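You operate a simulated robot arm through the tools that you are given. There is no shell and no other tool. Be economical: measure what you need, move in short steps, check, and stop when the job is done.

You are at the controls of a simulated robot arm. One attempt, no reset.

Task
Fetch the green split link from the blue cabinet and press it shut.
Fine: release the press after.

Only the result counts: the job must be done as asked and must still hold three seconds after the hand-in. Knocking over, shifting, dropping, spilling or breaking anything else fails it.

Robot
A 7-joint arm with a two-finger parallel gripper on a trunk, on a base that drives. Base frame: it is fixed to the floor where the robot stands at the start and does not move with it; the origin is under the middle of the robot, x ahead of it, y to its left, z up; the surface under the hand at the start is at about z = 0.92. Readings come in m, degrees, newtons and seconds.
With the tool pointing down near the work surface it reaches from about 0.18 to 0.72 m from the robot's upright axis, wherever it stands. Its first joint turns from -166.0 to 166.0 degrees. Places, roughly: nest of the press slide [0.5, -1.6, 0.9]; press knob [0.3, -1.6, 0.9]; press slide [0.5, -1.5, 0.9]. Payload 1.57 kg.
Tool frame: the origin (TCP) lies between the finger pads and is the grasp point; the fingertips stand 0.03 m ahead of it; z points along the fingers, y is the line along which they close. The gripper opens to 0.11 m. The fingers are 0.024 m wide and 0.012 m thick; the gripper's body (0.048 by 0.112 m) begins 0.078 m behind the TCP.
Orientation is that of the tool frame in the base frame, as [roll, pitch, yaw] about the fixed x, y, z axes, in that order (R = Rz(yaw) Ry(pitch) Rx(roll)). With the fingers straight down and closing along the base's y, the tool's x points along the base's -x, its y along +y and its z along -z.

Tools
- The arm moves only by the tool send_rows. Its argument "moves" is a list of rows, each an object (a shift or turn left out is 0, a gripper value left out holds the last) with "linear": the shift along the base's x, y, z in m, a list of three; "turn": the turn, a rotation vector about the base's x, y, z in degrees, a list of three. In form: [{"linear": [x, y, z], "turn": [wx, wy, wz]}, ...]. A call has 1 to 10 rows; each row is the pose to reach, as a shift and turn from the pose commanded when the call began. "claw" is the finger opening in m, from 0 to 0.11, set as the call begins (left out, the last holds). Rows are played at 5 a second. More than 0.05 m and 8.6 degrees between two rows, or a gripper value outside its range, and nothing of the call is played. Where a pose cannot be reached the arm comes as near as it can. A force on the tool above 50 N (or 10 N above the force at the start of the call, whichever is more), or a blocked arm, ends the call early, and 0.2 s more pass. Each finger travels about 0.045 m/s and halts on what it meets, pressing with about 25 N; the grip force reading is that of the motor and also rises with nothing between the fingers. The clock runs only during rows and for 0.2 s after the last one: add rows that repeat a pose to give the fingers time. The reply holds the time, the measured pose of the TCP, the force on the tool along the base axes, the opening and the grip force, in the units named above and with some noise, with the torque about the TCP (base axes, N m) and any sound that the robot's microphone picked up.
- Cameras (640 x 400 px; columns grow to the right, rows downward): "scene" is now at [0.0268, 0.1512, 1.5508]; the picture's right is [-0.01, -1.00, 0.00], its down [-0.61, 0.01, -0.79] and it looks along [0.79, -0.01, -0.61] (base axes); focal length 249 px, centre (320, 200). "wrist" rides on the gripper at [0.07, 0.016, -0.141] in the tool frame; the picture's right is [-0.23, 0.97, 0.00], its down [-0.85, -0.20, -0.48] and it looks along [-0.47, -0.11, 0.88] (tool axes); focal length 222 px, centre (320, 200).
- grab_frame(camera): a new picture of that camera. It takes no simulated time.
- raise_lower(by): slides the trunk up (or, below 0, down) by that many m; the arm and the scene camera ride with it, the base frame stays. It gives what a move gives, with no picture.
- steer(legs): drives the robot by 1 to 6 legs, each [ahead, turn to the left] in m and degrees, along the robot's own axes; the way and the turn of a leg run together, so that a leg with both is an arc; at most 1.5 m and 180 degrees a leg. The arm and the cameras ride along, it lands a little off, and it stops where it bumps. It gives what a move gives.
- turn_head(pan, tilt): turns the head with the scene camera to pan (to the left, within 155 degrees either way) and tilt (down, from -29 to 69), counted from straight ahead of the robot. It gives what a move gives.
- point_at(camera, pixels): for up to 12 pixels [column, row] of the newest picture of that camera ("zoom" is the newest enlarged one), the place [x, y, z] in the base frame of the surface seen there, good to about 0.002 m. It takes no simulated time.
- close_up(camera, box): a new picture of the part [left, top, right, bottom] of that camera's present view, enlarged. It takes no simulated time.
- sign_off(): hands the job in; it is judged then, once.

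Keep the steps short. Do not move on a guess: measure, check each grasp and each placing, and mend mistakes. In all there are 80 turns and 68 pictures (those below and enlarged ones count). Leave the gripper open and the arm clear of the work at the hand-in unless told otherwise, and finish with a single line.

The tools are called after ">>>" by a JSON object that holds its "op" and its "data". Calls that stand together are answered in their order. send_rows: Moves the arm, as the interface text tells. Its arguments: {"type":"object","properties":{"moves":{"type":"array"},"claw":{"type":"number"}},"required":["moves"]} The other tools are called the same way: raise_lower (by) slides the trunk up or down; steer (legs) drives the base; turn_head (pan, tilt) turns the head that bears the scene camera; grab_frame (camera) takes a picture; point_at (camera, pixels) gives the place of the surface under pixels of a picture; close_up (camera, box) takes an enlarged picture of a part of a camera's view; sign_off () hands the job in.

At the start:

```text
time: 0.0
tcp_pos: [0.4432, 0.1878, 1.1908]
ee_rot: [180.0, 0.0, -179.8]
ft_force: [-0.3, -0.4, -0.7]
torque: [0.02, 0.02, 0.03]
grip_width: 0.1098
grip_force: 0.1
trunk travel left (down, up): [-0.475, 0.115]
robot x, y, heading: [-0.0031, -0.0027, 0.1]
head pan, tilt: [-0.8, 37.4]
```

scene: 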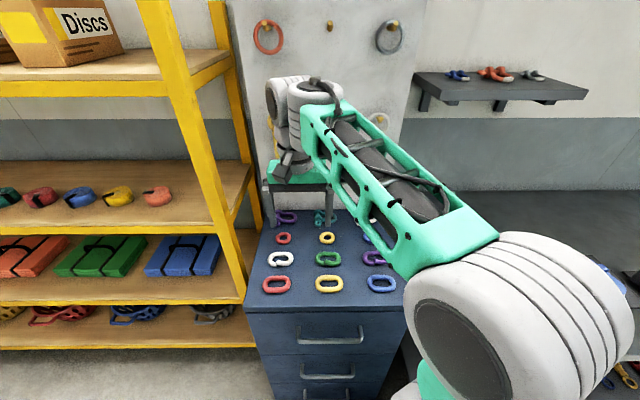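
wrist: 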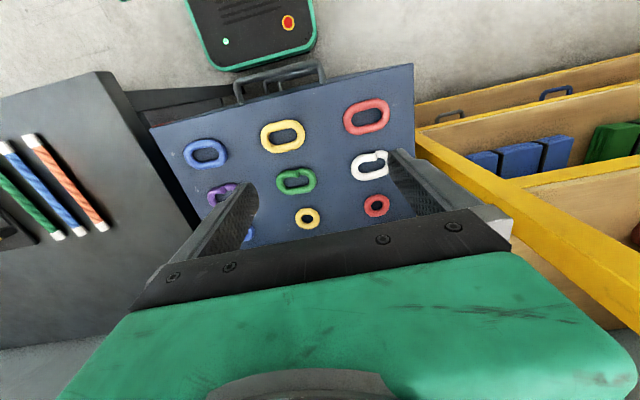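

I see a blue cabinet with links on top, with a green one near scene pixel (328,259). I'll enlarge both views to check it.

>>> {"op": "close_up", "data": {"camera": "scene", "box": [240, 190, 420, 310]}}

>>> {"op": "close_up", "data": {"camera": "wrist", "box": [150, 80, 420, 250]}}

```text
3.33 times, centred on (330, 250) of scene
```

zoom: 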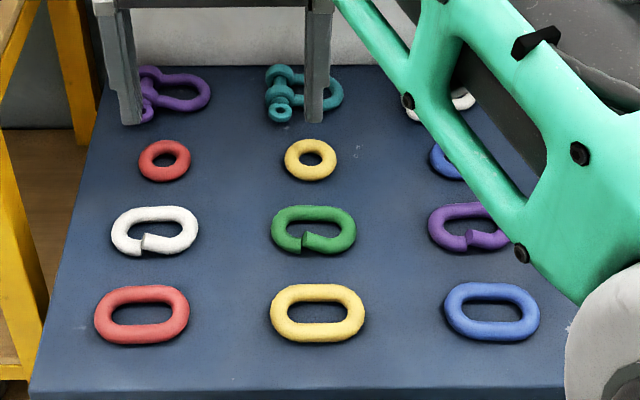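

```text
2.35 times, centred on (285, 165) of wrist
```

zoom: 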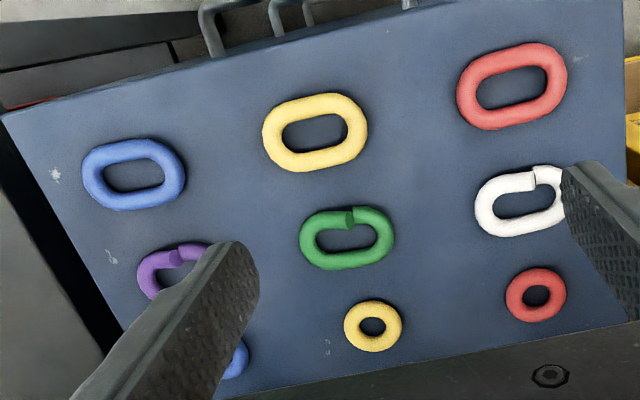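

The green split link is clear, with its gap on the side nearer the robot. I'll measure the link and the cabinet top.

>>> {"op": "point_at", "data": {"camera": "zoom", "pixels": [[308, 244], [386, 234], [330, 218], [370, 215], [350, 260], [350, 220], [345, 240], [300, 300], [420, 290], [372, 326], [315, 130]]}}

>>> {"op": "turn_head", "data": {"pan": -75, "tilt": 25}}

>>> {"op": "grab_frame", "data": {"camera": "scene"}}

```text
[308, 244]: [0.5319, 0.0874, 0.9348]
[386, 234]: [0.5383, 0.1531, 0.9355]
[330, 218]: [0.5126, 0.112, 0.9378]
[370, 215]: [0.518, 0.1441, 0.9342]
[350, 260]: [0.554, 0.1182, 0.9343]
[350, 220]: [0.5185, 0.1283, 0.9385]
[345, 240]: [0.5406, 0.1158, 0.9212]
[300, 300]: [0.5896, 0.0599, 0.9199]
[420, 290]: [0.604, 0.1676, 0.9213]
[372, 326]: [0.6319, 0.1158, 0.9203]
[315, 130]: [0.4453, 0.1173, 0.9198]
```

```text
time: 1.5
tcp_pos: [0.4431, 0.188, 1.1907]
ee_rot: [179.9, 0.0, -179.8]
ft_force: [0.8, 0.1, 0.1]
torque: [0.02, 0.0, -0.06]
grip_width: 0.1101
grip_force: 0.1
trunk travel left (down, up): [-0.475, 0.115]
robot x, y, heading: [0.0015, -0.0027, -0.1]
head pan, tilt: [-75.0, 25.0]
```

```text
63 pictures are left
```

scene: 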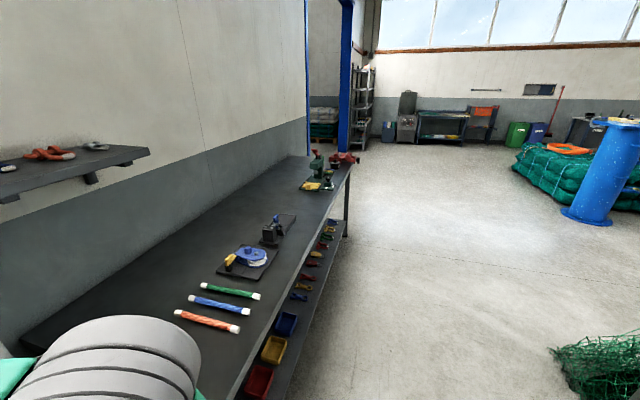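

The press should be on the bench further along. I'll enlarge that area.

>>> {"op": "close_up", "data": {"camera": "scene", "box": [290, 140, 370, 200]}}

>>> {"op": "point_at", "data": {"camera": "zoom", "pixels": [[320, 200]]}}

>>> {"op": "close_up", "data": {"camera": "scene", "box": [210, 190, 330, 290]}}

>>> {"op": "point_at", "data": {"camera": "scene", "pixels": [[245, 258], [275, 235], [229, 262], [313, 186], [340, 158], [330, 182], [245, 280]]}}

```text
6.67 times, centred on (330, 170) of scene
```

zoom: 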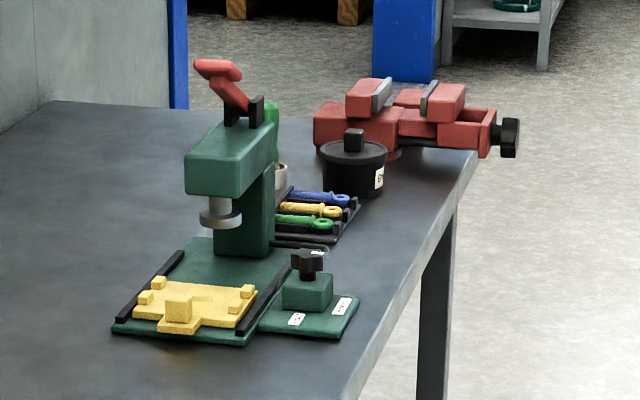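

```text
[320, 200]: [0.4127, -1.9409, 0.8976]
```

```text
4.00 times, centred on (270, 240) of scene
```

zoom: 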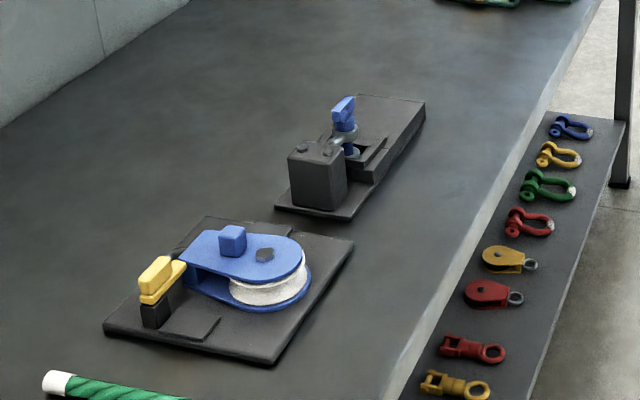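

```text
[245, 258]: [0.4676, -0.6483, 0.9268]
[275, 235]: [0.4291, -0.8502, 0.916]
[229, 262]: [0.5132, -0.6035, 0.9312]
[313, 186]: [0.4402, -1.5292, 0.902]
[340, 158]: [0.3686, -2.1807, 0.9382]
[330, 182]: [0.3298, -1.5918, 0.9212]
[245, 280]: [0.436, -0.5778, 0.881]
```

Before I choose a grasp, I want to see the nest better.

>>> {"op": "close_up", "data": {"camera": "scene", "box": [299, 168, 339, 193]}}

>>> {"op": "point_at", "data": {"camera": "zoom", "pixels": [[320, 200], [200, 260], [420, 280], [280, 300], [300, 240]]}}

```text
16.00 times, centred on (319, 180) of scene
```

zoom: 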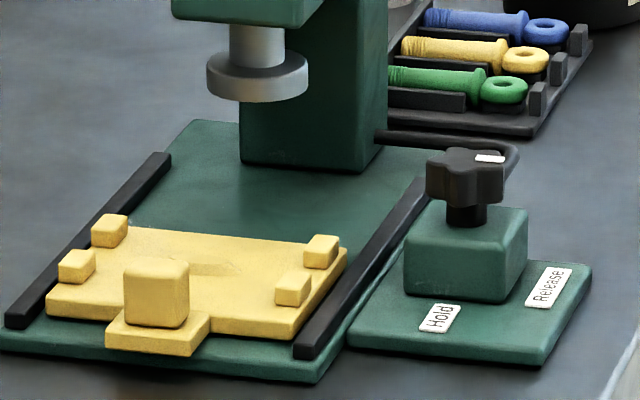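

```text
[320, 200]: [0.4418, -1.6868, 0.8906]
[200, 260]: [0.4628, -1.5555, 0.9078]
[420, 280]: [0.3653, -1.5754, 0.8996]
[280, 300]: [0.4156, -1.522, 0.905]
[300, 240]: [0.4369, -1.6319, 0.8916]
```

The knob has "Hold" and "Release" labels. The nest has four corner blocks, with the link lying along x. I'll measure the blocks.

>>> {"op": "point_at", "data": {"camera": "zoom", "pixels": [[108, 219], [77, 254], [322, 240], [293, 277], [155, 268], [160, 300], [200, 330], [490, 158], [470, 165], [440, 318], [550, 287], [255, 90]]}}

>>> {"op": "point_at", "data": {"camera": "zoom", "pixels": [[93, 222], [126, 218], [60, 258], [93, 253], [128, 240], [97, 270], [250, 250], [90, 300], [335, 270], [230, 320], [295, 345], [15, 310]]}}

```text
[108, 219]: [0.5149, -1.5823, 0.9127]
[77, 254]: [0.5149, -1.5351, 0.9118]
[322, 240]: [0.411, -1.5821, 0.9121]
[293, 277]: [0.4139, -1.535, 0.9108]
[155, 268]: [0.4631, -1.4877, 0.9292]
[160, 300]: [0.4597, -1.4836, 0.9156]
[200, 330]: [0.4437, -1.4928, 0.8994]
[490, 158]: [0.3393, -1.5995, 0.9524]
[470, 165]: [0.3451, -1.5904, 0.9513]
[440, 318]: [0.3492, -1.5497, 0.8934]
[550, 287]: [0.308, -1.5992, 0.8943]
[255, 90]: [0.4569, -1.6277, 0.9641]
```

```text
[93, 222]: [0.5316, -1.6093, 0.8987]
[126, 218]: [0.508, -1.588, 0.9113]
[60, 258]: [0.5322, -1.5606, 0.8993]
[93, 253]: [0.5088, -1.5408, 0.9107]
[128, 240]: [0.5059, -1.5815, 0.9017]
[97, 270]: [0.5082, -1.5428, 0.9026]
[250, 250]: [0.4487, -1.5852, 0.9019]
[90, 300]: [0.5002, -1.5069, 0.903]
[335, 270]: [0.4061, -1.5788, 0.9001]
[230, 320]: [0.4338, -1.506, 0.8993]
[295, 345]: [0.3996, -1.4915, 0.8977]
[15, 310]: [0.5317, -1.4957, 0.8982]
```

Nest centre is at about (0.463, -1.558), and the gap between the end blocks is about 0.033 m. I'll move the open gripper above the green link for a closer look and point the head back at the cabinet.

>>> {"op": "send_rows", "data": {"moves": [{"linear": [0.023, -0.017, -0.03]}, {"linear": [0.046, -0.034, -0.06]}, {"linear": [0.069, -0.051, -0.09]}, {"linear": [0.092, -0.068, -0.12]}, {"linear": [0.092, -0.068, -0.12]}], "claw": 0.11}}

>>> {"op": "turn_head", "data": {"pan": 0, "tilt": 45}}

>>> {"op": "grab_frame", "data": {"camera": "wrist"}}

>>> {"op": "grab_frame", "data": {"camera": "scene"}}

```text
time: 2.7
tcp_pos: [0.533, 0.1201, 1.0701]
ee_rot: [-180.0, 0.0, -179.8]
ft_force: [-0.8, -0.2, 0.1]
torque: [0.0, 0.02, 0.01]
grip_width: 0.1102
grip_force: 0.1
trunk travel left (down, up): [-0.475, 0.115]
robot x, y, heading: [-0.0057, -0.0006, 0.2]
head pan, tilt: [-75.0, 25.0]
```

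```text
time: 4.1
tcp_pos: [0.5323, 0.1195, 1.0698]
ee_rot: [-179.9, 0.1, -179.8]
ft_force: [0.1, -0.5, 0.1]
torque: [0.0, -0.01, -0.01]
grip_width: 0.1102
grip_force: 0.0
trunk travel left (down, up): [-0.475, 0.115]
robot x, y, heading: [-0.001, -0.0032, -0.1]
head pan, tilt: [0.0, 45.0]
```

```text
59 pictures are left
```

wrist: 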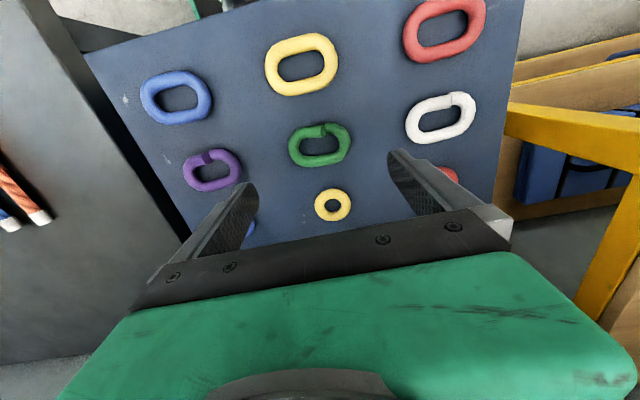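

```text
58 pictures are left
```

scene: 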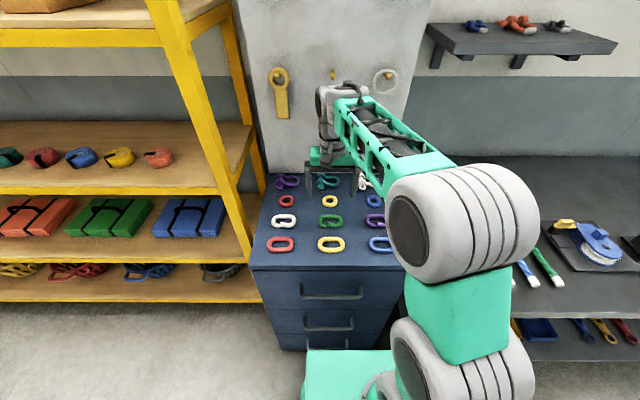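

>>> {"op": "close_up", "data": {"camera": "wrist", "box": [270, 110, 366, 170]}}

>>> {"op": "point_at", "data": {"camera": "zoom", "pixels": [[160, 245], [490, 220], [250, 130], [460, 100], [330, 350], [340, 130], [390, 100], [140, 260], [515, 200], [300, 340], [380, 330], [320, 230]]}}

```text
6.67 times, centred on (318, 140) of wrist
```

zoom: 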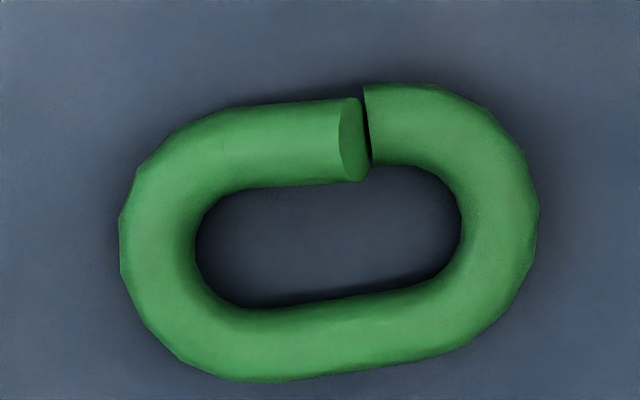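

```text
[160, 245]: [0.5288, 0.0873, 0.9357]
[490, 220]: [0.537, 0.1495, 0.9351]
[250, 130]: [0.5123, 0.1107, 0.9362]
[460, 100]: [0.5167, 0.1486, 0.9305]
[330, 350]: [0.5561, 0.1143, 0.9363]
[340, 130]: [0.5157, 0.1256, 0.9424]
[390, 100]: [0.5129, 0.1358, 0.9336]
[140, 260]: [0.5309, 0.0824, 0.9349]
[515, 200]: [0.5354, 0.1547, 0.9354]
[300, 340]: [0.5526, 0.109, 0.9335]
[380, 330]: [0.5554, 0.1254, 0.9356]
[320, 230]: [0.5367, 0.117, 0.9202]
```

The link's raised end is at about z = 0.942 on the robot-facing side, centre about (0.535, 0.119). I'll grip it across its straight sides, which self-aligns and keeps the fingers clear of the nest blocks. That needs the tool turned 90 degrees.

>>> {"op": "send_rows", "data": {"moves": [{"turn": [0, 0, 8.5]}, {"turn": [0, 0, 17]}, {"turn": [0, 0, 25.5]}, {"turn": [0, 0, 34]}, {"turn": [0, 0, 42.5]}, {"turn": [0, 0, 51]}, {"turn": [0, 0, 59.5]}, {"turn": [0, 0, 68]}, {"turn": [0, 0, 76.5]}, {"turn": [0, 0, 85]}], "claw": 0.072}}

>>> {"op": "send_rows", "data": {"moves": [{"linear": [0.002, 0, -0.02], "turn": [0, 0, 4.8]}, {"linear": [0.002, 0, -0.04], "turn": [0, 0, 4.8]}, {"linear": [0.002, 0, -0.04], "turn": [0, 0, 4.8]}]}}

>>> {"op": "grab_frame", "data": {"camera": "wrist"}}

```text
time: 6.3
tcp_pos: [0.5346, 0.1202, 1.0698]
ee_rot: [-179.9, 0.1, -94.7]
ft_force: [0.0, -0.4, -0.2]
torque: [0.0, 0.03, -0.02]
grip_width: 0.0721
grip_force: 0.0
trunk travel left (down, up): [-0.475, 0.115]
robot x, y, heading: [0.0008, 0.0045, 0.0]
head pan, tilt: [0.0, 45.0]
```

```text
time: 7.1
tcp_pos: [0.5357, 0.1202, 1.0289]
ee_rot: [180.0, 0.0, -90.1]
ft_force: [-0.5, 0.9, 0.2]
torque: [0.03, 0.01, -0.01]
grip_width: 0.0722
grip_force: 0.1
trunk travel left (down, up): [-0.475, 0.115]
robot x, y, heading: [0.0016, -0.0023, -0.3]
head pan, tilt: [0.0, 45.0]
```

```text
56 pictures are left
```

wrist: 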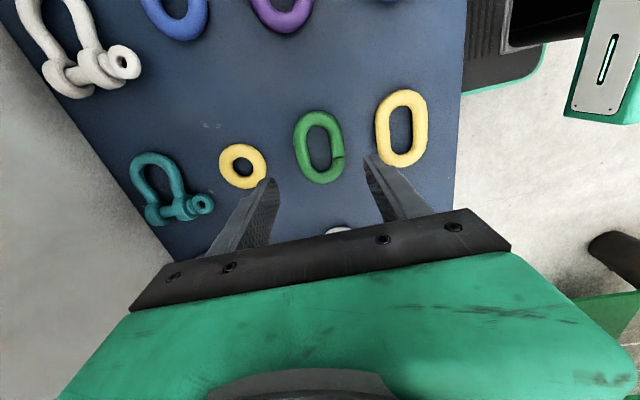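

The green link looks slightly rotated. I'll measure its axis from this view.

>>> {"op": "close_up", "data": {"camera": "wrist", "box": [270, 100, 366, 196]}}

>>> {"op": "point_at", "data": {"camera": "wrist", "pixels": [[316, 115], [322, 179], [298, 135], [303, 160], [306, 168], [338, 130], [340, 140], [320, 148]]}}

```text
4.17 times, centred on (318, 148) of wrist
```

zoom: 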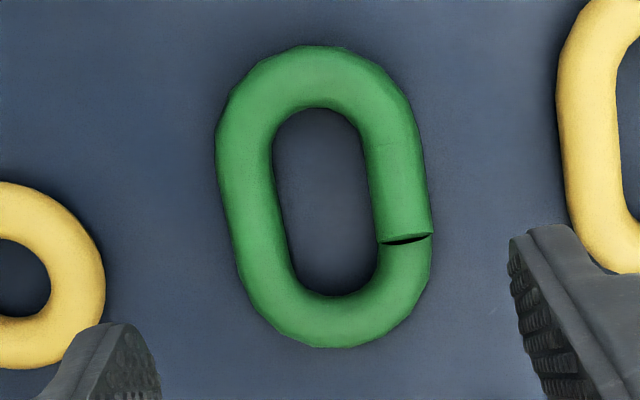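

```text
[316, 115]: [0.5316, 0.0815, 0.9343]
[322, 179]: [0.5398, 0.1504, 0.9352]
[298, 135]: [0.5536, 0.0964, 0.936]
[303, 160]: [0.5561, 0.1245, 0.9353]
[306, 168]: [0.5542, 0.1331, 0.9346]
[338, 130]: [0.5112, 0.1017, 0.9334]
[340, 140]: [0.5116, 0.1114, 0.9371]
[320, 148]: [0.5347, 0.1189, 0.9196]
```

The axis is about -6 degrees off, centre (0.535, 0.118). I'll turn the tool to match and lower the fingertips to about 4 mm above the top.

>>> {"op": "send_rows", "data": {"moves": [{"linear": [0, -0.002, -0.02], "turn": [0, 0, -6]}, {"linear": [0, -0.002, -0.04], "turn": [0, 0, -6]}, {"linear": [0, -0.002, -0.06], "turn": [0, 0, -6]}, {"linear": [0, -0.002, -0.075], "turn": [0, 0, -6]}, {"linear": [0, -0.002, -0.075], "turn": [0, 0, -6]}]}}

>>> {"op": "grab_frame", "data": {"camera": "wrist"}}

```text
time: 8.3
tcp_pos: [0.5374, 0.1192, 0.9559]
ee_rot: [-180.0, 0.0, -96.0]
ft_force: [0.2, 0.3, 0.2]
torque: [0.02, -0.02, 0.0]
grip_width: 0.0721
grip_force: 0.0
trunk travel left (down, up): [-0.475, 0.115]
robot x, y, heading: [0.0008, -0.0032, 0.0]
head pan, tilt: [0.0, 45.0]
```

```text
54 pictures are left
```

wrist: 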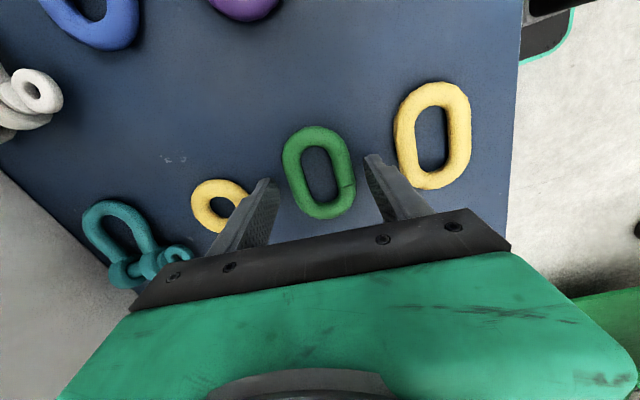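

>>> {"op": "point_at", "data": {"camera": "wrist", "pixels": [[265, 182], [374, 158], [268, 190], [240, 195], [291, 170], [348, 165], [318, 172], [402, 160]]}}

>>> {"op": "close_up", "data": {"camera": "scene", "box": [270, 160, 400, 250]}}

```text
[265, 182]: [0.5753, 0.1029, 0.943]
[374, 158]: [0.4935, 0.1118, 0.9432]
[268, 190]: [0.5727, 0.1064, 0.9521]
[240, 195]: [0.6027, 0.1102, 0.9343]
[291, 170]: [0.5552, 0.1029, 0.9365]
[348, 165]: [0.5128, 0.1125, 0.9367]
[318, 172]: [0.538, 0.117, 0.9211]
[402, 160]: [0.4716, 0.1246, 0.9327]
```

```text
4.44 times, centred on (335, 205) of scene
```

zoom: 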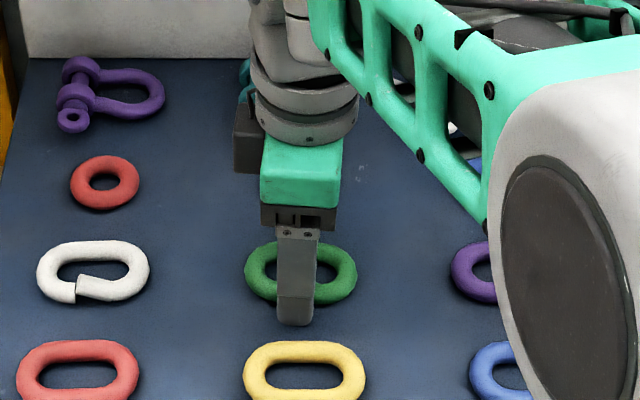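

The fingers straddle the link and nothing else, so I'm closing.

>>> {"op": "send_rows", "data": {"moves": [{"linear": [-0.002, 0, 0]}, {"linear": [-0.002, 0, 0]}, {"linear": [-0.002, 0, 0]}, {"linear": [-0.002, 0, 0]}, {"linear": [-0.002, 0, 0]}], "claw": 0.03}}

>>> {"op": "send_rows", "data": {"moves": [{"linear": [0, 0, 0.02]}, {"linear": [0, 0, 0.05]}, {"linear": [0, 0, 0.09]}, {"linear": [0, 0, 0.13]}, {"linear": [0, 0, 0.17]}, {"linear": [0, 0, 0.21]}, {"linear": [0, 0, 0.21]}]}}

>>> {"op": "grab_frame", "data": {"camera": "wrist"}}

```text
time: 9.5
tcp_pos: [0.5357, 0.1188, 0.9543]
ee_rot: [-179.9, 0.1, -96.1]
ft_force: [1.3, -0.4, 1.9]
torque: [-0.07, -0.09, 0.02]
grip_width: 0.053
grip_force: 25.1
trunk travel left (down, up): [-0.475, 0.115]
robot x, y, heading: [-0.0006, -0.0059, -0.1]
head pan, tilt: [0.0, 45.0]
```

```text
time: 11.1
tcp_pos: [0.5324, 0.1195, 1.166]
ee_rot: [180.0, 0.0, -96.0]
ft_force: [0.0, -1.2, -2.8]
torque: [-0.02, 0.02, 0.03]
grip_width: 0.0533
grip_force: 25.3
trunk travel left (down, up): [-0.475, 0.115]
robot x, y, heading: [0.0012, -0.0026, 0.0]
head pan, tilt: [0.0, 45.0]
```

```text
52 pictures are left
```

wrist: 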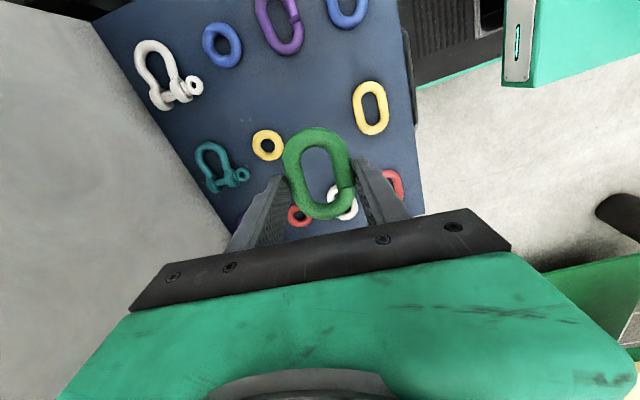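

The link is held (opening 0.053 m). I'll retract the arm a little and turn the tool back to yaw 180.

>>> {"op": "send_rows", "data": {"moves": [{"linear": [-0.015, 0, 0], "turn": [0, 0, -8.4]}, {"linear": [-0.03, 0, 0], "turn": [0, 0, -16.8]}, {"linear": [-0.045, -0.01, 0], "turn": [0, 0, -25.2]}, {"linear": [-0.06, -0.02, 0], "turn": [0, 0, -33.6]}, {"linear": [-0.075, -0.03, 0], "turn": [0, 0, -42]}, {"linear": [-0.09, -0.04, 0], "turn": [0, 0, -50.4]}, {"linear": [-0.105, -0.06, 0], "turn": [0, 0, -58.8]}, {"linear": [-0.12, -0.08, 0], "turn": [0, 0, -67.2]}, {"linear": [-0.135, -0.1, 0], "turn": [0, 0, -75.6]}, {"linear": [-0.15, -0.12, 0], "turn": [0, 0, -84]}]}}

>>> {"op": "turn_head", "data": {"pan": -60, "tilt": 50}}

>>> {"op": "grab_frame", "data": {"camera": "scene"}}

```text
time: 13.3
tcp_pos: [0.383, -0.0039, 1.1648]
ee_rot: [179.9, 0.0, 179.8]
ft_force: [-0.1, 0.8, -2.7]
torque: [0.02, 0.0, 0.01]
grip_width: 0.0533
grip_force: 24.8
trunk travel left (down, up): [-0.475, 0.115]
robot x, y, heading: [0.0026, -0.0002, 0.0]
head pan, tilt: [0.0, 45.0]
```

```text
time: 14.6
tcp_pos: [0.3838, -0.0037, 1.1653]
ee_rot: [180.0, 0.0, -179.9]
ft_force: [0.2, -0.2, -2.3]
torque: [-0.01, -0.01, 0.01]
grip_width: 0.0533
grip_force: 24.9
trunk travel left (down, up): [-0.475, 0.115]
robot x, y, heading: [0.0031, 0.0011, -0.1]
head pan, tilt: [-60.0, 50.0]
```

```text
51 pictures are left
```

scene: 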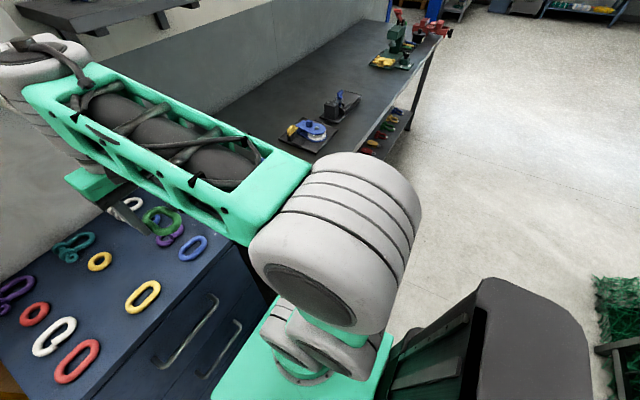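

>>> {"op": "point_at", "data": {"camera": "scene", "pixels": [[380, 125], [425, 45], [400, 120], [375, 150], [205, 325], [390, 30], [440, 30]]}}

```text
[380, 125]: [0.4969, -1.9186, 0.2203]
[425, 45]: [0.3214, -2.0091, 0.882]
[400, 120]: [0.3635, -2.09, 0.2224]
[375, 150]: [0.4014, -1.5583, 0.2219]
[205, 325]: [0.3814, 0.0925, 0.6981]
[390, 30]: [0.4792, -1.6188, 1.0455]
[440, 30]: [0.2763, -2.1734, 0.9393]
```

The bench edge is at x of about 0.28. I'll back off a little, turn right, drive along the bench and turn to face the press. I'll raise the trunk first for clearance.

>>> {"op": "raise_lower", "data": {"by": 0.05}}

>>> {"op": "steer", "data": {"legs": [[-0.12, 0], [0, -90], [1.5, 0], [0, 90]]}}

>>> {"op": "turn_head", "data": {"pan": 0, "tilt": 45}}

>>> {"op": "grab_frame", "data": {"camera": "scene"}}

>>> {"op": "grab_frame", "data": {"camera": "wrist"}}

```text
time: 15.6
tcp_pos: [0.3829, -0.0028, 1.2144]
ee_rot: [180.0, -0.1, -180.0]
ft_force: [0.0, -1.2, -2.4]
torque: [0.0, -0.02, -0.02]
grip_width: 0.0535
grip_force: 25.2
trunk travel left (down, up): [-0.525, 0.065]
robot x, y, heading: [0.001, -0.0044, 0.1]
head pan, tilt: [-60.0, 50.0]
```

```text
time: 31.6
tcp_pos: [0.2804, -1.5265, 1.2144]
ee_rot: [-179.9, 0.0, -179.3]
ft_force: [-0.8, -0.4, -2.6]
torque: [0.0, 0.01, -0.01]
grip_width: 0.0531
grip_force: 24.5
trunk travel left (down, up): [-0.525, 0.065]
robot x, y, heading: [-0.1051, -1.5288, 1.1]
head pan, tilt: [-60.0, 50.0]
```

```text
time: 32.9
tcp_pos: [0.2801, -1.5274, 1.2148]
ee_rot: [180.0, 0.0, -179.2]
ft_force: [0.4, 1.1, -2.5]
torque: [0.0, 0.0, 0.02]
grip_width: 0.0532
grip_force: 25.4
trunk travel left (down, up): [-0.525, 0.065]
robot x, y, heading: [-0.1017, -1.5327, 0.8]
head pan, tilt: [0.0, 45.0]
```

```text
50 pictures are left
```

scene: 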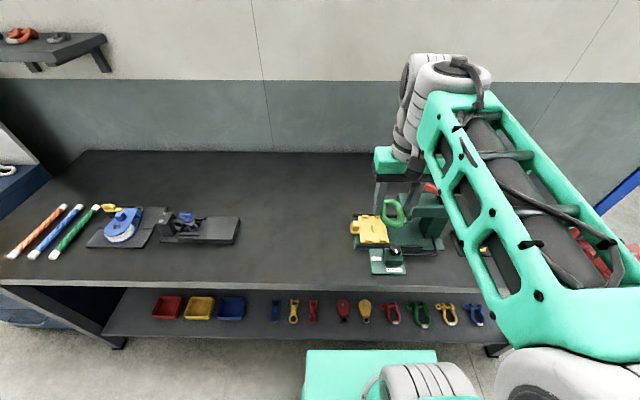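

```text
49 pictures are left
```

wrist: 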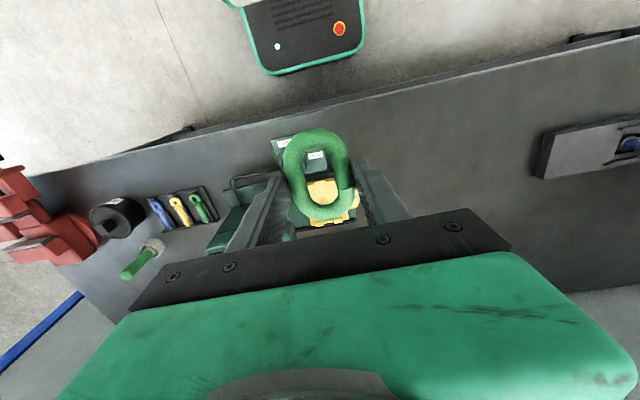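

The drive went well and the link is still held. I'll measure the press head and nest from here.

>>> {"op": "close_up", "data": {"camera": "scene", "box": [340, 170, 468, 280]}}

>>> {"op": "close_up", "data": {"camera": "wrist", "box": [180, 110, 400, 250]}}

```text
3.64 times, centred on (404, 225) of scene
```

zoom: 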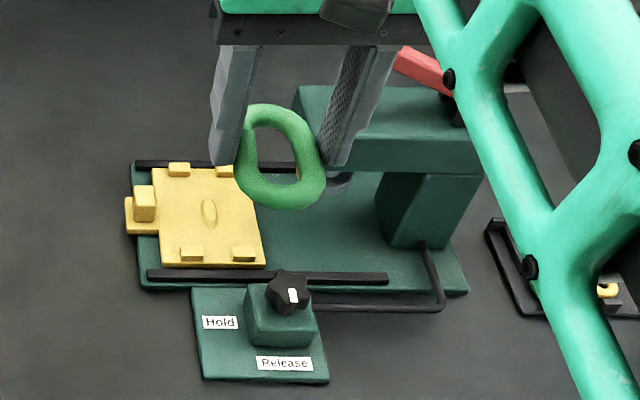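

```text
2.86 times, centred on (290, 180) of wrist
```

zoom: 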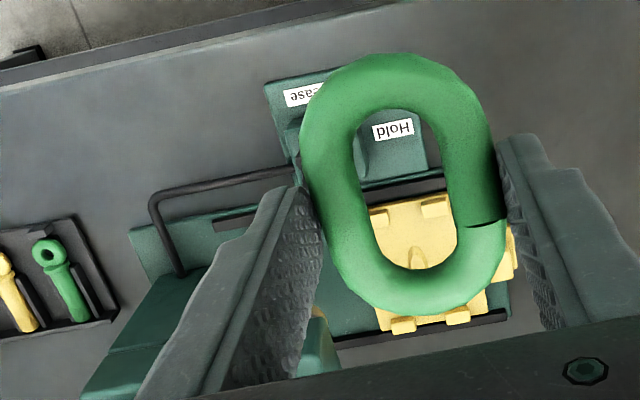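

>>> {"op": "close_up", "data": {"camera": "scene", "box": [340, 170, 468, 280]}}

>>> {"op": "point_at", "data": {"camera": "zoom", "pixels": [[209, 203], [209, 222], [180, 167], [192, 250], [243, 252], [145, 190], [300, 95], [390, 120], [400, 60], [292, 280], [260, 300], [300, 320]]}}

>>> {"op": "point_at", "data": {"camera": "zoom", "pixels": [[182, 247], [203, 247], [232, 249], [255, 250], [170, 165], [189, 165], [362, 130], [362, 165], [293, 296], [293, 290], [220, 322], [285, 363]]}}

```text
3.64 times, centred on (404, 225) of scene
```

zoom: 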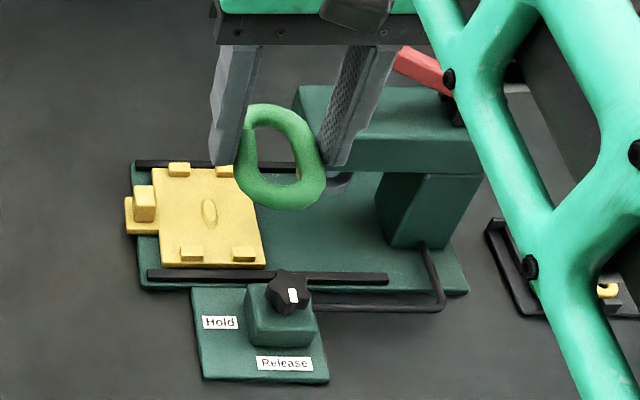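

```text
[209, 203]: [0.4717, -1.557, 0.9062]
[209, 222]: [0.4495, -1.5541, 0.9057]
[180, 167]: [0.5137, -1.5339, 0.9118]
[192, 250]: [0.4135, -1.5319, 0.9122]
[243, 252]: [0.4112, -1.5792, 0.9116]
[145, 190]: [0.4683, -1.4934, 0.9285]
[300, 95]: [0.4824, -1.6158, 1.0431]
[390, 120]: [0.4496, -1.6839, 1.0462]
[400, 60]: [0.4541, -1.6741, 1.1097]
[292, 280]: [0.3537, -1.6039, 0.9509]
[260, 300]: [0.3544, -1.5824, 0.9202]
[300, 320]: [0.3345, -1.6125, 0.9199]
```

```text
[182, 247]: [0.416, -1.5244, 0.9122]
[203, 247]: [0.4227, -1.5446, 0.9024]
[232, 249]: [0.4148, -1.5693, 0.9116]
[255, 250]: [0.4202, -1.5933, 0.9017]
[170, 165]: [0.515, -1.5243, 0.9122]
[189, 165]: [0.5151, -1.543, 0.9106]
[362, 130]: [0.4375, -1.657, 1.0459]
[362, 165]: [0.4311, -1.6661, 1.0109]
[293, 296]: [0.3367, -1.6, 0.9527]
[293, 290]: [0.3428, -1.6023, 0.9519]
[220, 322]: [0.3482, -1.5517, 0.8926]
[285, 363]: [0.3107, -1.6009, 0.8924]
```

The nest centre is at about (0.463, -1.557), the press head front is near y = -1.615 and its top is at z = 1.046. The gripper body would just brush the head if upright, so I'll lean it about 7 degrees toward +y when placing. First I'll measure the link in the hand and the head's front face.

>>> {"op": "point_at", "data": {"camera": "wrist", "pixels": [[316, 133], [329, 213], [290, 165], [300, 190], [345, 165], [350, 195], [313, 131], [331, 217]]}}

>>> {"op": "point_at", "data": {"camera": "zoom", "pixels": [[306, 100], [302, 110], [298, 90], [322, 88], [340, 180], [350, 180], [345, 172]]}}

```text
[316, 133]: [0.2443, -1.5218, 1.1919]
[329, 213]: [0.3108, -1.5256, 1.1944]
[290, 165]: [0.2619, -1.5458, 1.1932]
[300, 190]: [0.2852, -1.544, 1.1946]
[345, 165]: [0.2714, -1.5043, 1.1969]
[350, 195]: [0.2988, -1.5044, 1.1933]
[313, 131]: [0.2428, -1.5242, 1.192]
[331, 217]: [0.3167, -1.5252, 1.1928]
```

```text
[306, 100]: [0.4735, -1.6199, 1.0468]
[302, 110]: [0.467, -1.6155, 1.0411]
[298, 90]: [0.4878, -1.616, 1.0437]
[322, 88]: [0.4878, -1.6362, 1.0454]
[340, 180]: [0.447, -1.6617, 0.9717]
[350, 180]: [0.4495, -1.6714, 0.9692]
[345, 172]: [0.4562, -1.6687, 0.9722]
```

The link is centred in the hand, with its axis along x. I'll move above the nest with the 7-degree lean, stopping at z of about 1.05.

>>> {"op": "send_rows", "data": {"moves": [{"linear": [0.04, -0.003, 0.0], "turn": [-3.5, 0, 0]}, {"linear": [0.085, -0.006, 0.0], "turn": [-7, 0, 0]}, {"linear": [0.13, -0.01, -0.01], "turn": [-7, 0, 0.5]}, {"linear": [0.165, -0.014, -0.04], "turn": [-7, 0, 1]}, {"linear": [0.183, -0.018, -0.08], "turn": [-7, 0, 1]}, {"linear": [0.183, -0.02, -0.125], "turn": [-7, 0, 1]}, {"linear": [0.183, -0.02, -0.165], "turn": [-7, 0, 1]}, {"linear": [0.183, -0.02, -0.165], "turn": [-7, 0, 1]}]}}

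>>> {"op": "grab_frame", "data": {"camera": "scene"}}

>>> {"op": "grab_frame", "data": {"camera": "wrist"}}

```text
time: 34.7
tcp_pos: [0.467, -1.5456, 1.049]
ee_rot: [-172.9, -0.1, -178.1]
ft_force: [-0.7, -0.8, -2.9]
torque: [0.03, 0.04, 0.0]
grip_width: 0.0534
grip_force: 24.9
out of reach, approached as far as the arm can: row 2, 3, 4
trunk travel left (down, up): [-0.525, 0.065]
robot x, y, heading: [-0.1031, -1.5289, 0.7]
head pan, tilt: [0.0, 45.0]
```

```text
45 pictures are left
```

scene: 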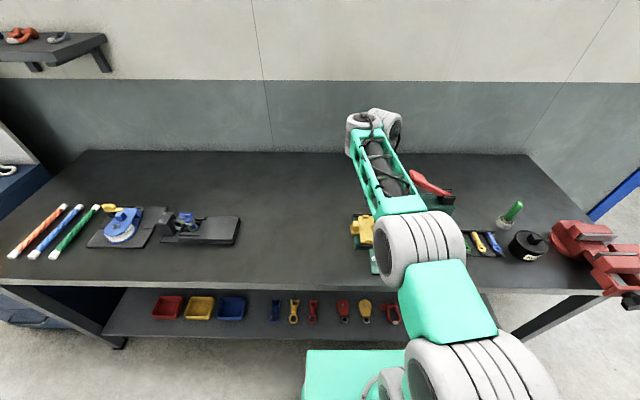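

```text
44 pictures are left
```

wrist: 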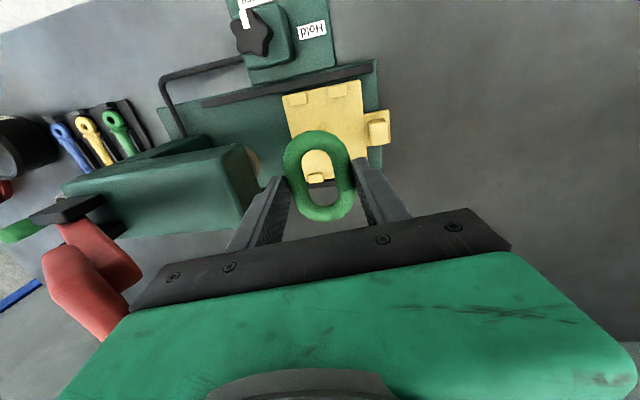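

>>> {"op": "point_at", "data": {"camera": "wrist", "pixels": [[130, 270], [100, 315], [70, 225], [245, 175], [240, 150], [315, 133], [328, 214], [320, 178], [338, 90], [300, 100], [318, 180]]}}

```text
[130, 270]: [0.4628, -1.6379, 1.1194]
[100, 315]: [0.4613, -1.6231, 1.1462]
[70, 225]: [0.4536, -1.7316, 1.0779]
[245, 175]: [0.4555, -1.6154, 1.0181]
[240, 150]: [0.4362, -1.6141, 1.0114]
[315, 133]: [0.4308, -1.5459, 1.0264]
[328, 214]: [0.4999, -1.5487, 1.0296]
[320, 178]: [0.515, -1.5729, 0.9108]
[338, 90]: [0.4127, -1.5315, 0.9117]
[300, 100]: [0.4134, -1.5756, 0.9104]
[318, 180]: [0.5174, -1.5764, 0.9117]
```

The lever tip is near y = -1.615, z = 1.15, so a vertical descent with the lean clears it by about 3 cm. I'm lowering to just above the nest.

>>> {"op": "send_rows", "data": {"moves": [{"linear": [-0.003, -0.004, -0.03], "turn": [0, 0, 1.5]}, {"linear": [-0.003, -0.008, -0.06], "turn": [0, 0, 1.5]}, {"linear": [-0.003, -0.008, -0.09], "turn": [0, 0, 1.5]}, {"linear": [-0.003, -0.008, -0.09], "turn": [0, 0, 1.5]}]}}

>>> {"op": "grab_frame", "data": {"camera": "wrist"}}

```text
time: 35.7
tcp_pos: [0.461, -1.5551, 0.9593]
ee_rot: [-173.0, -0.1, -176.7]
ft_force: [0.3, -0.4, -3.1]
torque: [0.05, 0.01, 0.0]
grip_width: 0.0535
grip_force: 24.8
trunk travel left (down, up): [-0.525, 0.065]
robot x, y, heading: [-0.1024, -1.534, 0.9]
head pan, tilt: [0.0, 45.0]
```

```text
43 pictures are left
```

wrist: 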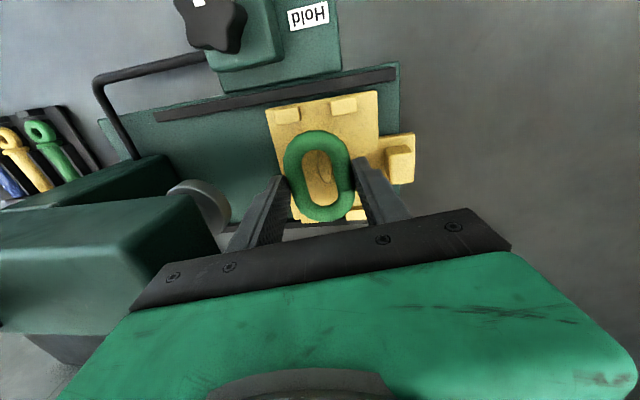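

>>> {"op": "close_up", "data": {"camera": "wrist", "box": [240, 80, 430, 240]}}

>>> {"op": "point_at", "data": {"camera": "wrist", "pixels": [[315, 133], [328, 215], [288, 165], [349, 165], [285, 113], [343, 102], [358, 213], [318, 165], [326, 185], [215, 225], [130, 290]]}}

```text
2.50 times, centred on (335, 160) of wrist
```

zoom: 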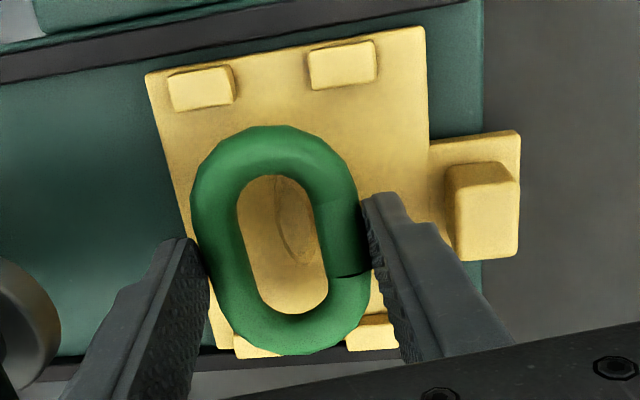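

```text
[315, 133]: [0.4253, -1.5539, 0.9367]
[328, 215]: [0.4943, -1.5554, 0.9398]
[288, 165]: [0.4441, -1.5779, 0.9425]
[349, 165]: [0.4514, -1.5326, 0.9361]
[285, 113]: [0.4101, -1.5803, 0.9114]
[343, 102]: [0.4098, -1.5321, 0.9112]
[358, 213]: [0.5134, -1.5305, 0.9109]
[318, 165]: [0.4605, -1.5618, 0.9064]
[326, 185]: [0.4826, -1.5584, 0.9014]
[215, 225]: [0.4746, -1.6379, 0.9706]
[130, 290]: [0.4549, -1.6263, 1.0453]
```

The link is within about 2 mm of the nest centre. I'm correcting that and lowering to contact.

>>> {"op": "send_rows", "data": {"moves": [{"linear": [0.002, -0.001, -0.01]}, {"linear": [0.002, -0.001, -0.016]}, {"linear": [0.002, -0.001, -0.0195]}, {"linear": [0.002, -0.001, -0.0195]}]}}

>>> {"op": "grab_frame", "data": {"camera": "wrist"}}

```text
time: 36.7
tcp_pos: [0.4608, -1.5556, 0.9394]
ee_rot: [-173.1, -0.2, -176.6]
ft_force: [-0.5, 0.5, -3.0]
torque: [-0.02, -0.01, 0.0]
grip_width: 0.0534
grip_force: 24.7
trunk travel left (down, up): [-0.525, 0.065]
robot x, y, heading: [-0.1046, -1.5338, 0.7]
head pan, tilt: [0.0, 45.0]
```

```text
41 pictures are left
```

wrist: 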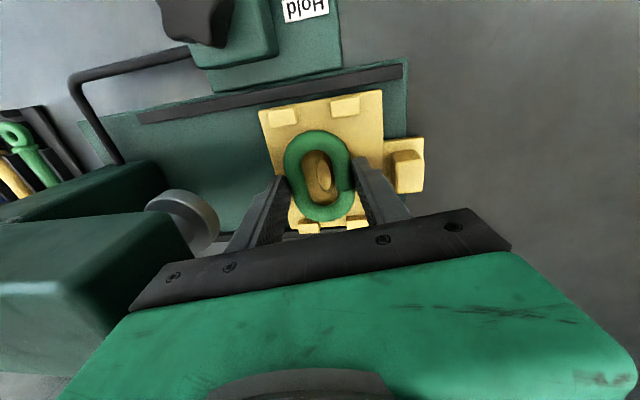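

There's no contact yet, and the boss sits inside the link's hole. I'll lower a few more mm.

>>> {"op": "send_rows", "data": {"moves": [{"linear": [0.001, 0, -0.0015]}, {"linear": [0.001, 0, -0.003]}, {"linear": [0.001, 0, -0.003]}]}}

>>> {"op": "point_at", "data": {"camera": "wrist", "pixels": [[315, 133], [328, 215], [288, 165], [349, 165], [278, 116], [343, 102], [309, 226], [355, 222], [320, 172], [320, 160], [325, 188]]}}

```text
time: 37.5
tcp_pos: [0.4627, -1.5559, 0.9384]
ee_rot: [-173.0, 0.1, -176.7]
ft_force: [-0.7, -0.6, 7.8]
torque: [0.15, -0.05, 0.05]
grip_width: 0.0534
grip_force: 24.9
trunk travel left (down, up): [-0.525, 0.065]
robot x, y, heading: [-0.1052, -1.5329, 1.1]
head pan, tilt: [0.0, 45.0]
```

```text
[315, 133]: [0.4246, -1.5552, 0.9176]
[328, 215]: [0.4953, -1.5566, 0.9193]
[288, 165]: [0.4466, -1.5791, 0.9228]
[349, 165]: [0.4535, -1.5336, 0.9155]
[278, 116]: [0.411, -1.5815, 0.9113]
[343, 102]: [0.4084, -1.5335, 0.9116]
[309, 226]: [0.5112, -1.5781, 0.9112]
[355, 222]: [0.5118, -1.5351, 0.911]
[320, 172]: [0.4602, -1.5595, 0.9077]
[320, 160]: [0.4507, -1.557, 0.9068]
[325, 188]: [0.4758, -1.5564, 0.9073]
```

The link has touched down, so I'm opening the fingers.

>>> {"op": "send_rows", "data": {"moves": [{"linear": [0, 0, 0.001]}, {"linear": [0, 0, 0.001]}, {"linear": [0, 0, 0.001]}], "claw": 0.068}}

>>> {"op": "grab_frame", "data": {"camera": "wrist"}}

>>> {"op": "point_at", "data": {"camera": "wrist", "pixels": [[315, 133], [328, 215], [290, 165], [347, 165], [295, 190], [345, 185], [320, 172]]}}

```text
time: 38.3
tcp_pos: [0.463, -1.5562, 0.9372]
ee_rot: [-173.0, -0.2, -176.7]
ft_force: [0.2, 0.0, 0.1]
torque: [0.01, 0.01, -0.03]
grip_width: 0.0679
grip_force: 0.0
trunk travel left (down, up): [-0.525, 0.065]
robot x, y, heading: [-0.1044, -1.5306, 1.1]
head pan, tilt: [0.0, 45.0]
```

```text
40 pictures are left
```

wrist: 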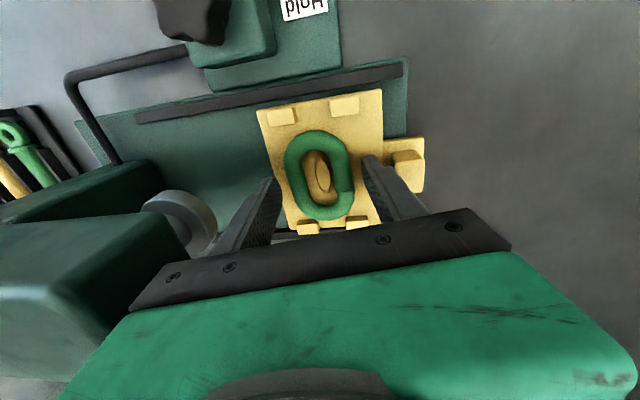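

```text
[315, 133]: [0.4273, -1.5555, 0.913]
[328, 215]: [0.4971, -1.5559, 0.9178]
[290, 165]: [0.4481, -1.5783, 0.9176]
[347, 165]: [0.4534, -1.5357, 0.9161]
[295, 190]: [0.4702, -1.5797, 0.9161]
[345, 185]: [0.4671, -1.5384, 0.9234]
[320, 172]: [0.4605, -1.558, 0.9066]
```

The link is flat and centred around the boss between the blocks. I'll back out straight up and inspect.

>>> {"op": "send_rows", "data": {"moves": [{"linear": [0, 0, 0.02]}, {"linear": [0, 0.003, 0.05]}, {"linear": [0, 0.01, 0.09]}, {"linear": [0, 0.03, 0.125]}, {"linear": [0, 0.06, 0.14]}, {"linear": [-0.03, 0.09, 0.14], "turn": [7, 0, -4]}, {"linear": [-0.06, 0.11, 0.14], "turn": [7, 0, -4]}, {"linear": [-0.06, 0.11, 0.14], "turn": [7, 0, -4]}]}}

>>> {"op": "turn_head", "data": {"pan": -5, "tilt": 45}}

>>> {"op": "close_up", "data": {"camera": "scene", "box": [300, 160, 440, 270]}}

```text
time: 40.1
tcp_pos: [0.4013, -1.4449, 1.0766]
ee_rot: [-179.9, -0.1, 179.4]
ft_force: [-0.1, 0.4, 0.7]
torque: [-0.03, -0.03, -0.01]
grip_width: 0.068
grip_force: 0.0
trunk travel left (down, up): [-0.525, 0.065]
robot x, y, heading: [-0.1037, -1.5348, 0.7]
head pan, tilt: [0.0, 45.0]
```

```text
time: 40.7
tcp_pos: [0.4022, -1.4453, 1.0754]
ee_rot: [-179.9, 0.0, 179.3]
ft_force: [0.5, 0.3, -0.6]
torque: [-0.02, -0.04, -0.01]
grip_width: 0.0681
grip_force: 0.1
trunk travel left (down, up): [-0.525, 0.065]
robot x, y, heading: [-0.1062, -1.5309, 0.8]
head pan, tilt: [-5.0, 45.0]
```

```text
3.64 times, centred on (370, 215) of scene
```

zoom: 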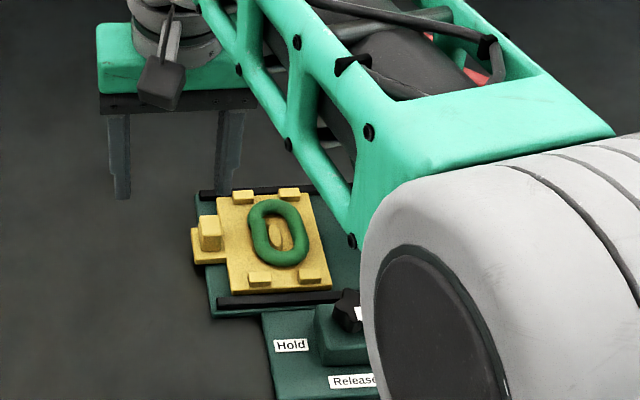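

The link is seated around the boss between the four blocks. Next I'll push the slide in by its post, with the fingers closed. I turn the tool -90 degrees so the narrow side of the body faces the press head and the wrist camera is away from the press.

>>> {"op": "send_rows", "data": {"moves": [{"turn": [0, 0, -8.5]}, {"linear": [0, 0.005, 0], "turn": [0, 0, -17]}, {"linear": [0, 0.01, 0], "turn": [0, 0, -25.5]}, {"linear": [0, 0.015, 0], "turn": [0, 0, -34]}, {"linear": [0, 0.02, 0], "turn": [0, 0, -42.5]}, {"linear": [0, 0.02, 0], "turn": [0, 0, -51]}, {"linear": [0, 0.02, 0], "turn": [0, 0, -59.5]}, {"linear": [0, 0.02, 0], "turn": [0, 0, -68]}, {"linear": [0, 0.02, 0], "turn": [0, 0, -76.5]}, {"linear": [0, 0.02, 0], "turn": [0, 0, -85]}], "claw": 0}}

>>> {"op": "send_rows", "data": {"moves": [{"turn": [0, 0, -4]}, {"linear": [0.03, 0, 0], "turn": [0, 0, -4]}, {"linear": [0.062, 0, 0], "turn": [0, 0, -4]}, {"linear": [0.062, 0, 0], "turn": [0, 0, -4]}]}}

```text
time: 42.9
tcp_pos: [0.4034, -1.4246, 1.0779]
ee_rot: [179.9, 0.0, 94.1]
ft_force: [-0.1, -1.0, 0.4]
torque: [0.02, 0.03, -0.03]
grip_width: 0.0003
grip_force: 21.4
trunk travel left (down, up): [-0.525, 0.065]
robot x, y, heading: [-0.1035, -1.5325, 0.8]
head pan, tilt: [-5.0, 45.0]
```

```text
time: 43.9
tcp_pos: [0.4657, -1.4255, 1.0793]
ee_rot: [-180.0, -0.1, 90.3]
ft_force: [-0.3, -0.2, 0.0]
torque: [-0.01, -0.02, 0.0]
grip_width: 0.0
grip_force: 21.0
trunk travel left (down, up): [-0.525, 0.065]
robot x, y, heading: [-0.1036, -1.5319, 0.5]
head pan, tilt: [-5.0, 45.0]
```

>>> {"op": "send_rows", "data": {"moves": [{"linear": [-0.001, 0, -0.02], "turn": [-7.5, 0, 0]}, {"linear": [-0.001, 0, -0.04], "turn": [-15, 0, 0]}, {"linear": [-0.001, 0, -0.075], "turn": [-15, 0, 0]}, {"linear": [-0.001, -0.005, -0.11], "turn": [-15, 0, 0]}, {"linear": [-0.001, -0.015, -0.139], "turn": [-15, 0, 0]}, {"linear": [-0.001, -0.015, -0.139], "turn": [-15, 0, 0]}]}}

>>> {"op": "grab_frame", "data": {"camera": "scene"}}

>>> {"op": "grab_frame", "data": {"camera": "wrist"}}

```text
time: 45.3
tcp_pos: [0.4654, -1.4399, 0.9393]
ee_rot: [-179.9, 15.1, 90.4]
ft_force: [0.1, -0.3, 1.0]
torque: [-0.03, 0.0, 0.0]
grip_width: 0.0
grip_force: 20.9
trunk travel left (down, up): [-0.525, 0.065]
robot x, y, heading: [-0.1032, -1.532, 0.9]
head pan, tilt: [-5.0, 45.0]
```

```text
38 pictures are left
```

scene: 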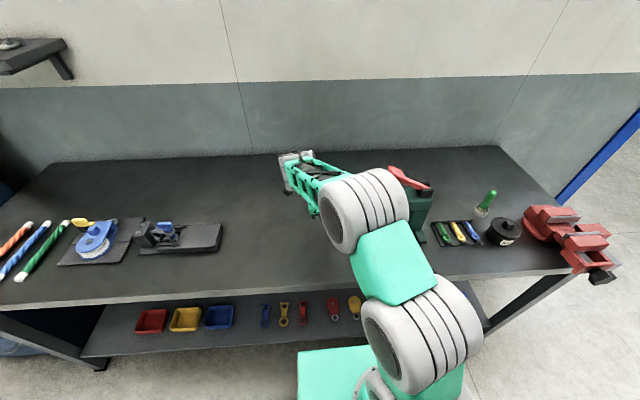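

```text
37 pictures are left
```

wrist: 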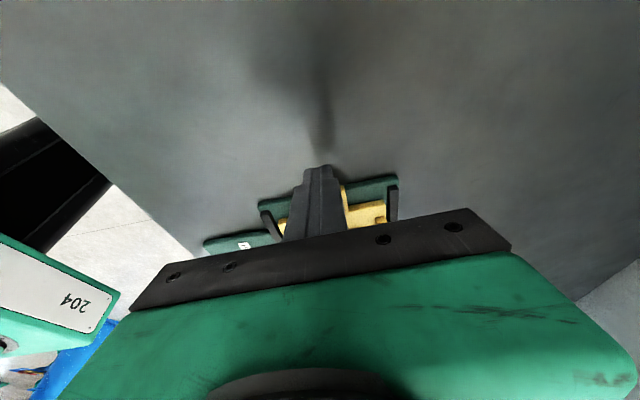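

I'm pushing slowly in -y. Contact with the post is expected after about 0.023 m.

>>> {"op": "send_rows", "data": {"moves": [{"linear": [0, -0.01, 0]}, {"linear": [0, -0.018, 0]}, {"linear": [0, -0.024, 0]}, {"linear": [0, -0.03, 0]}, {"linear": [0, -0.036, 0]}, {"linear": [0, -0.042, 0]}, {"linear": [0, -0.048, 0]}, {"linear": [0, -0.054, 0]}, {"linear": [0, -0.06, 0]}]}}

>>> {"op": "grab_frame", "data": {"camera": "wrist"}}

>>> {"op": "close_up", "data": {"camera": "scene", "box": [270, 140, 460, 270]}}

```text
time: 47.3
tcp_pos: [0.4652, -1.5011, 0.9393]
ee_rot: [-179.9, 15.0, 90.3]
ft_force: [0.2, 0.1, 0.5]
torque: [-0.01, -0.02, 0.0]
grip_width: 0.0
grip_force: 21.7
trunk travel left (down, up): [-0.525, 0.065]
robot x, y, heading: [-0.1017, -1.5305, 0.8]
head pan, tilt: [-5.0, 45.0]
```

```text
36 pictures are left
```

wrist: 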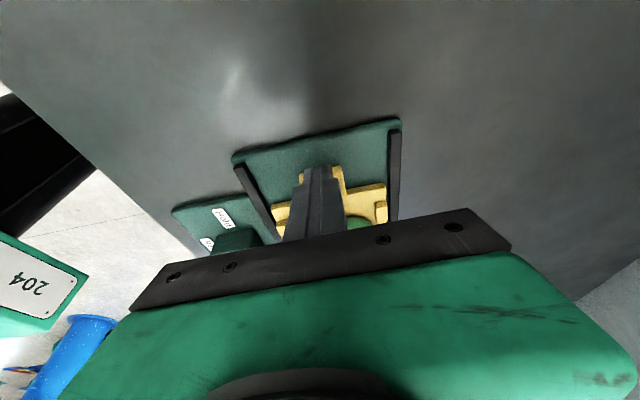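

```text
3.08 times, centred on (365, 205) of scene
```

zoom: 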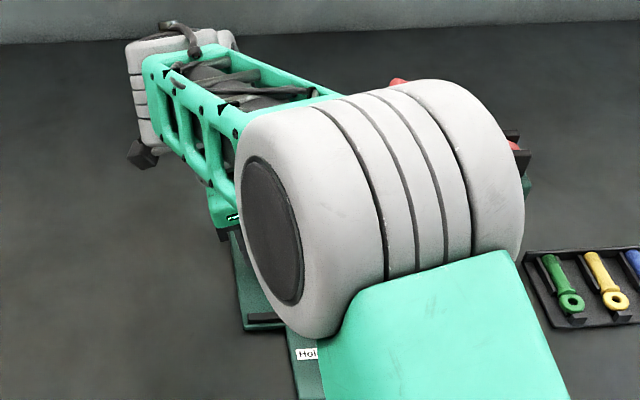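

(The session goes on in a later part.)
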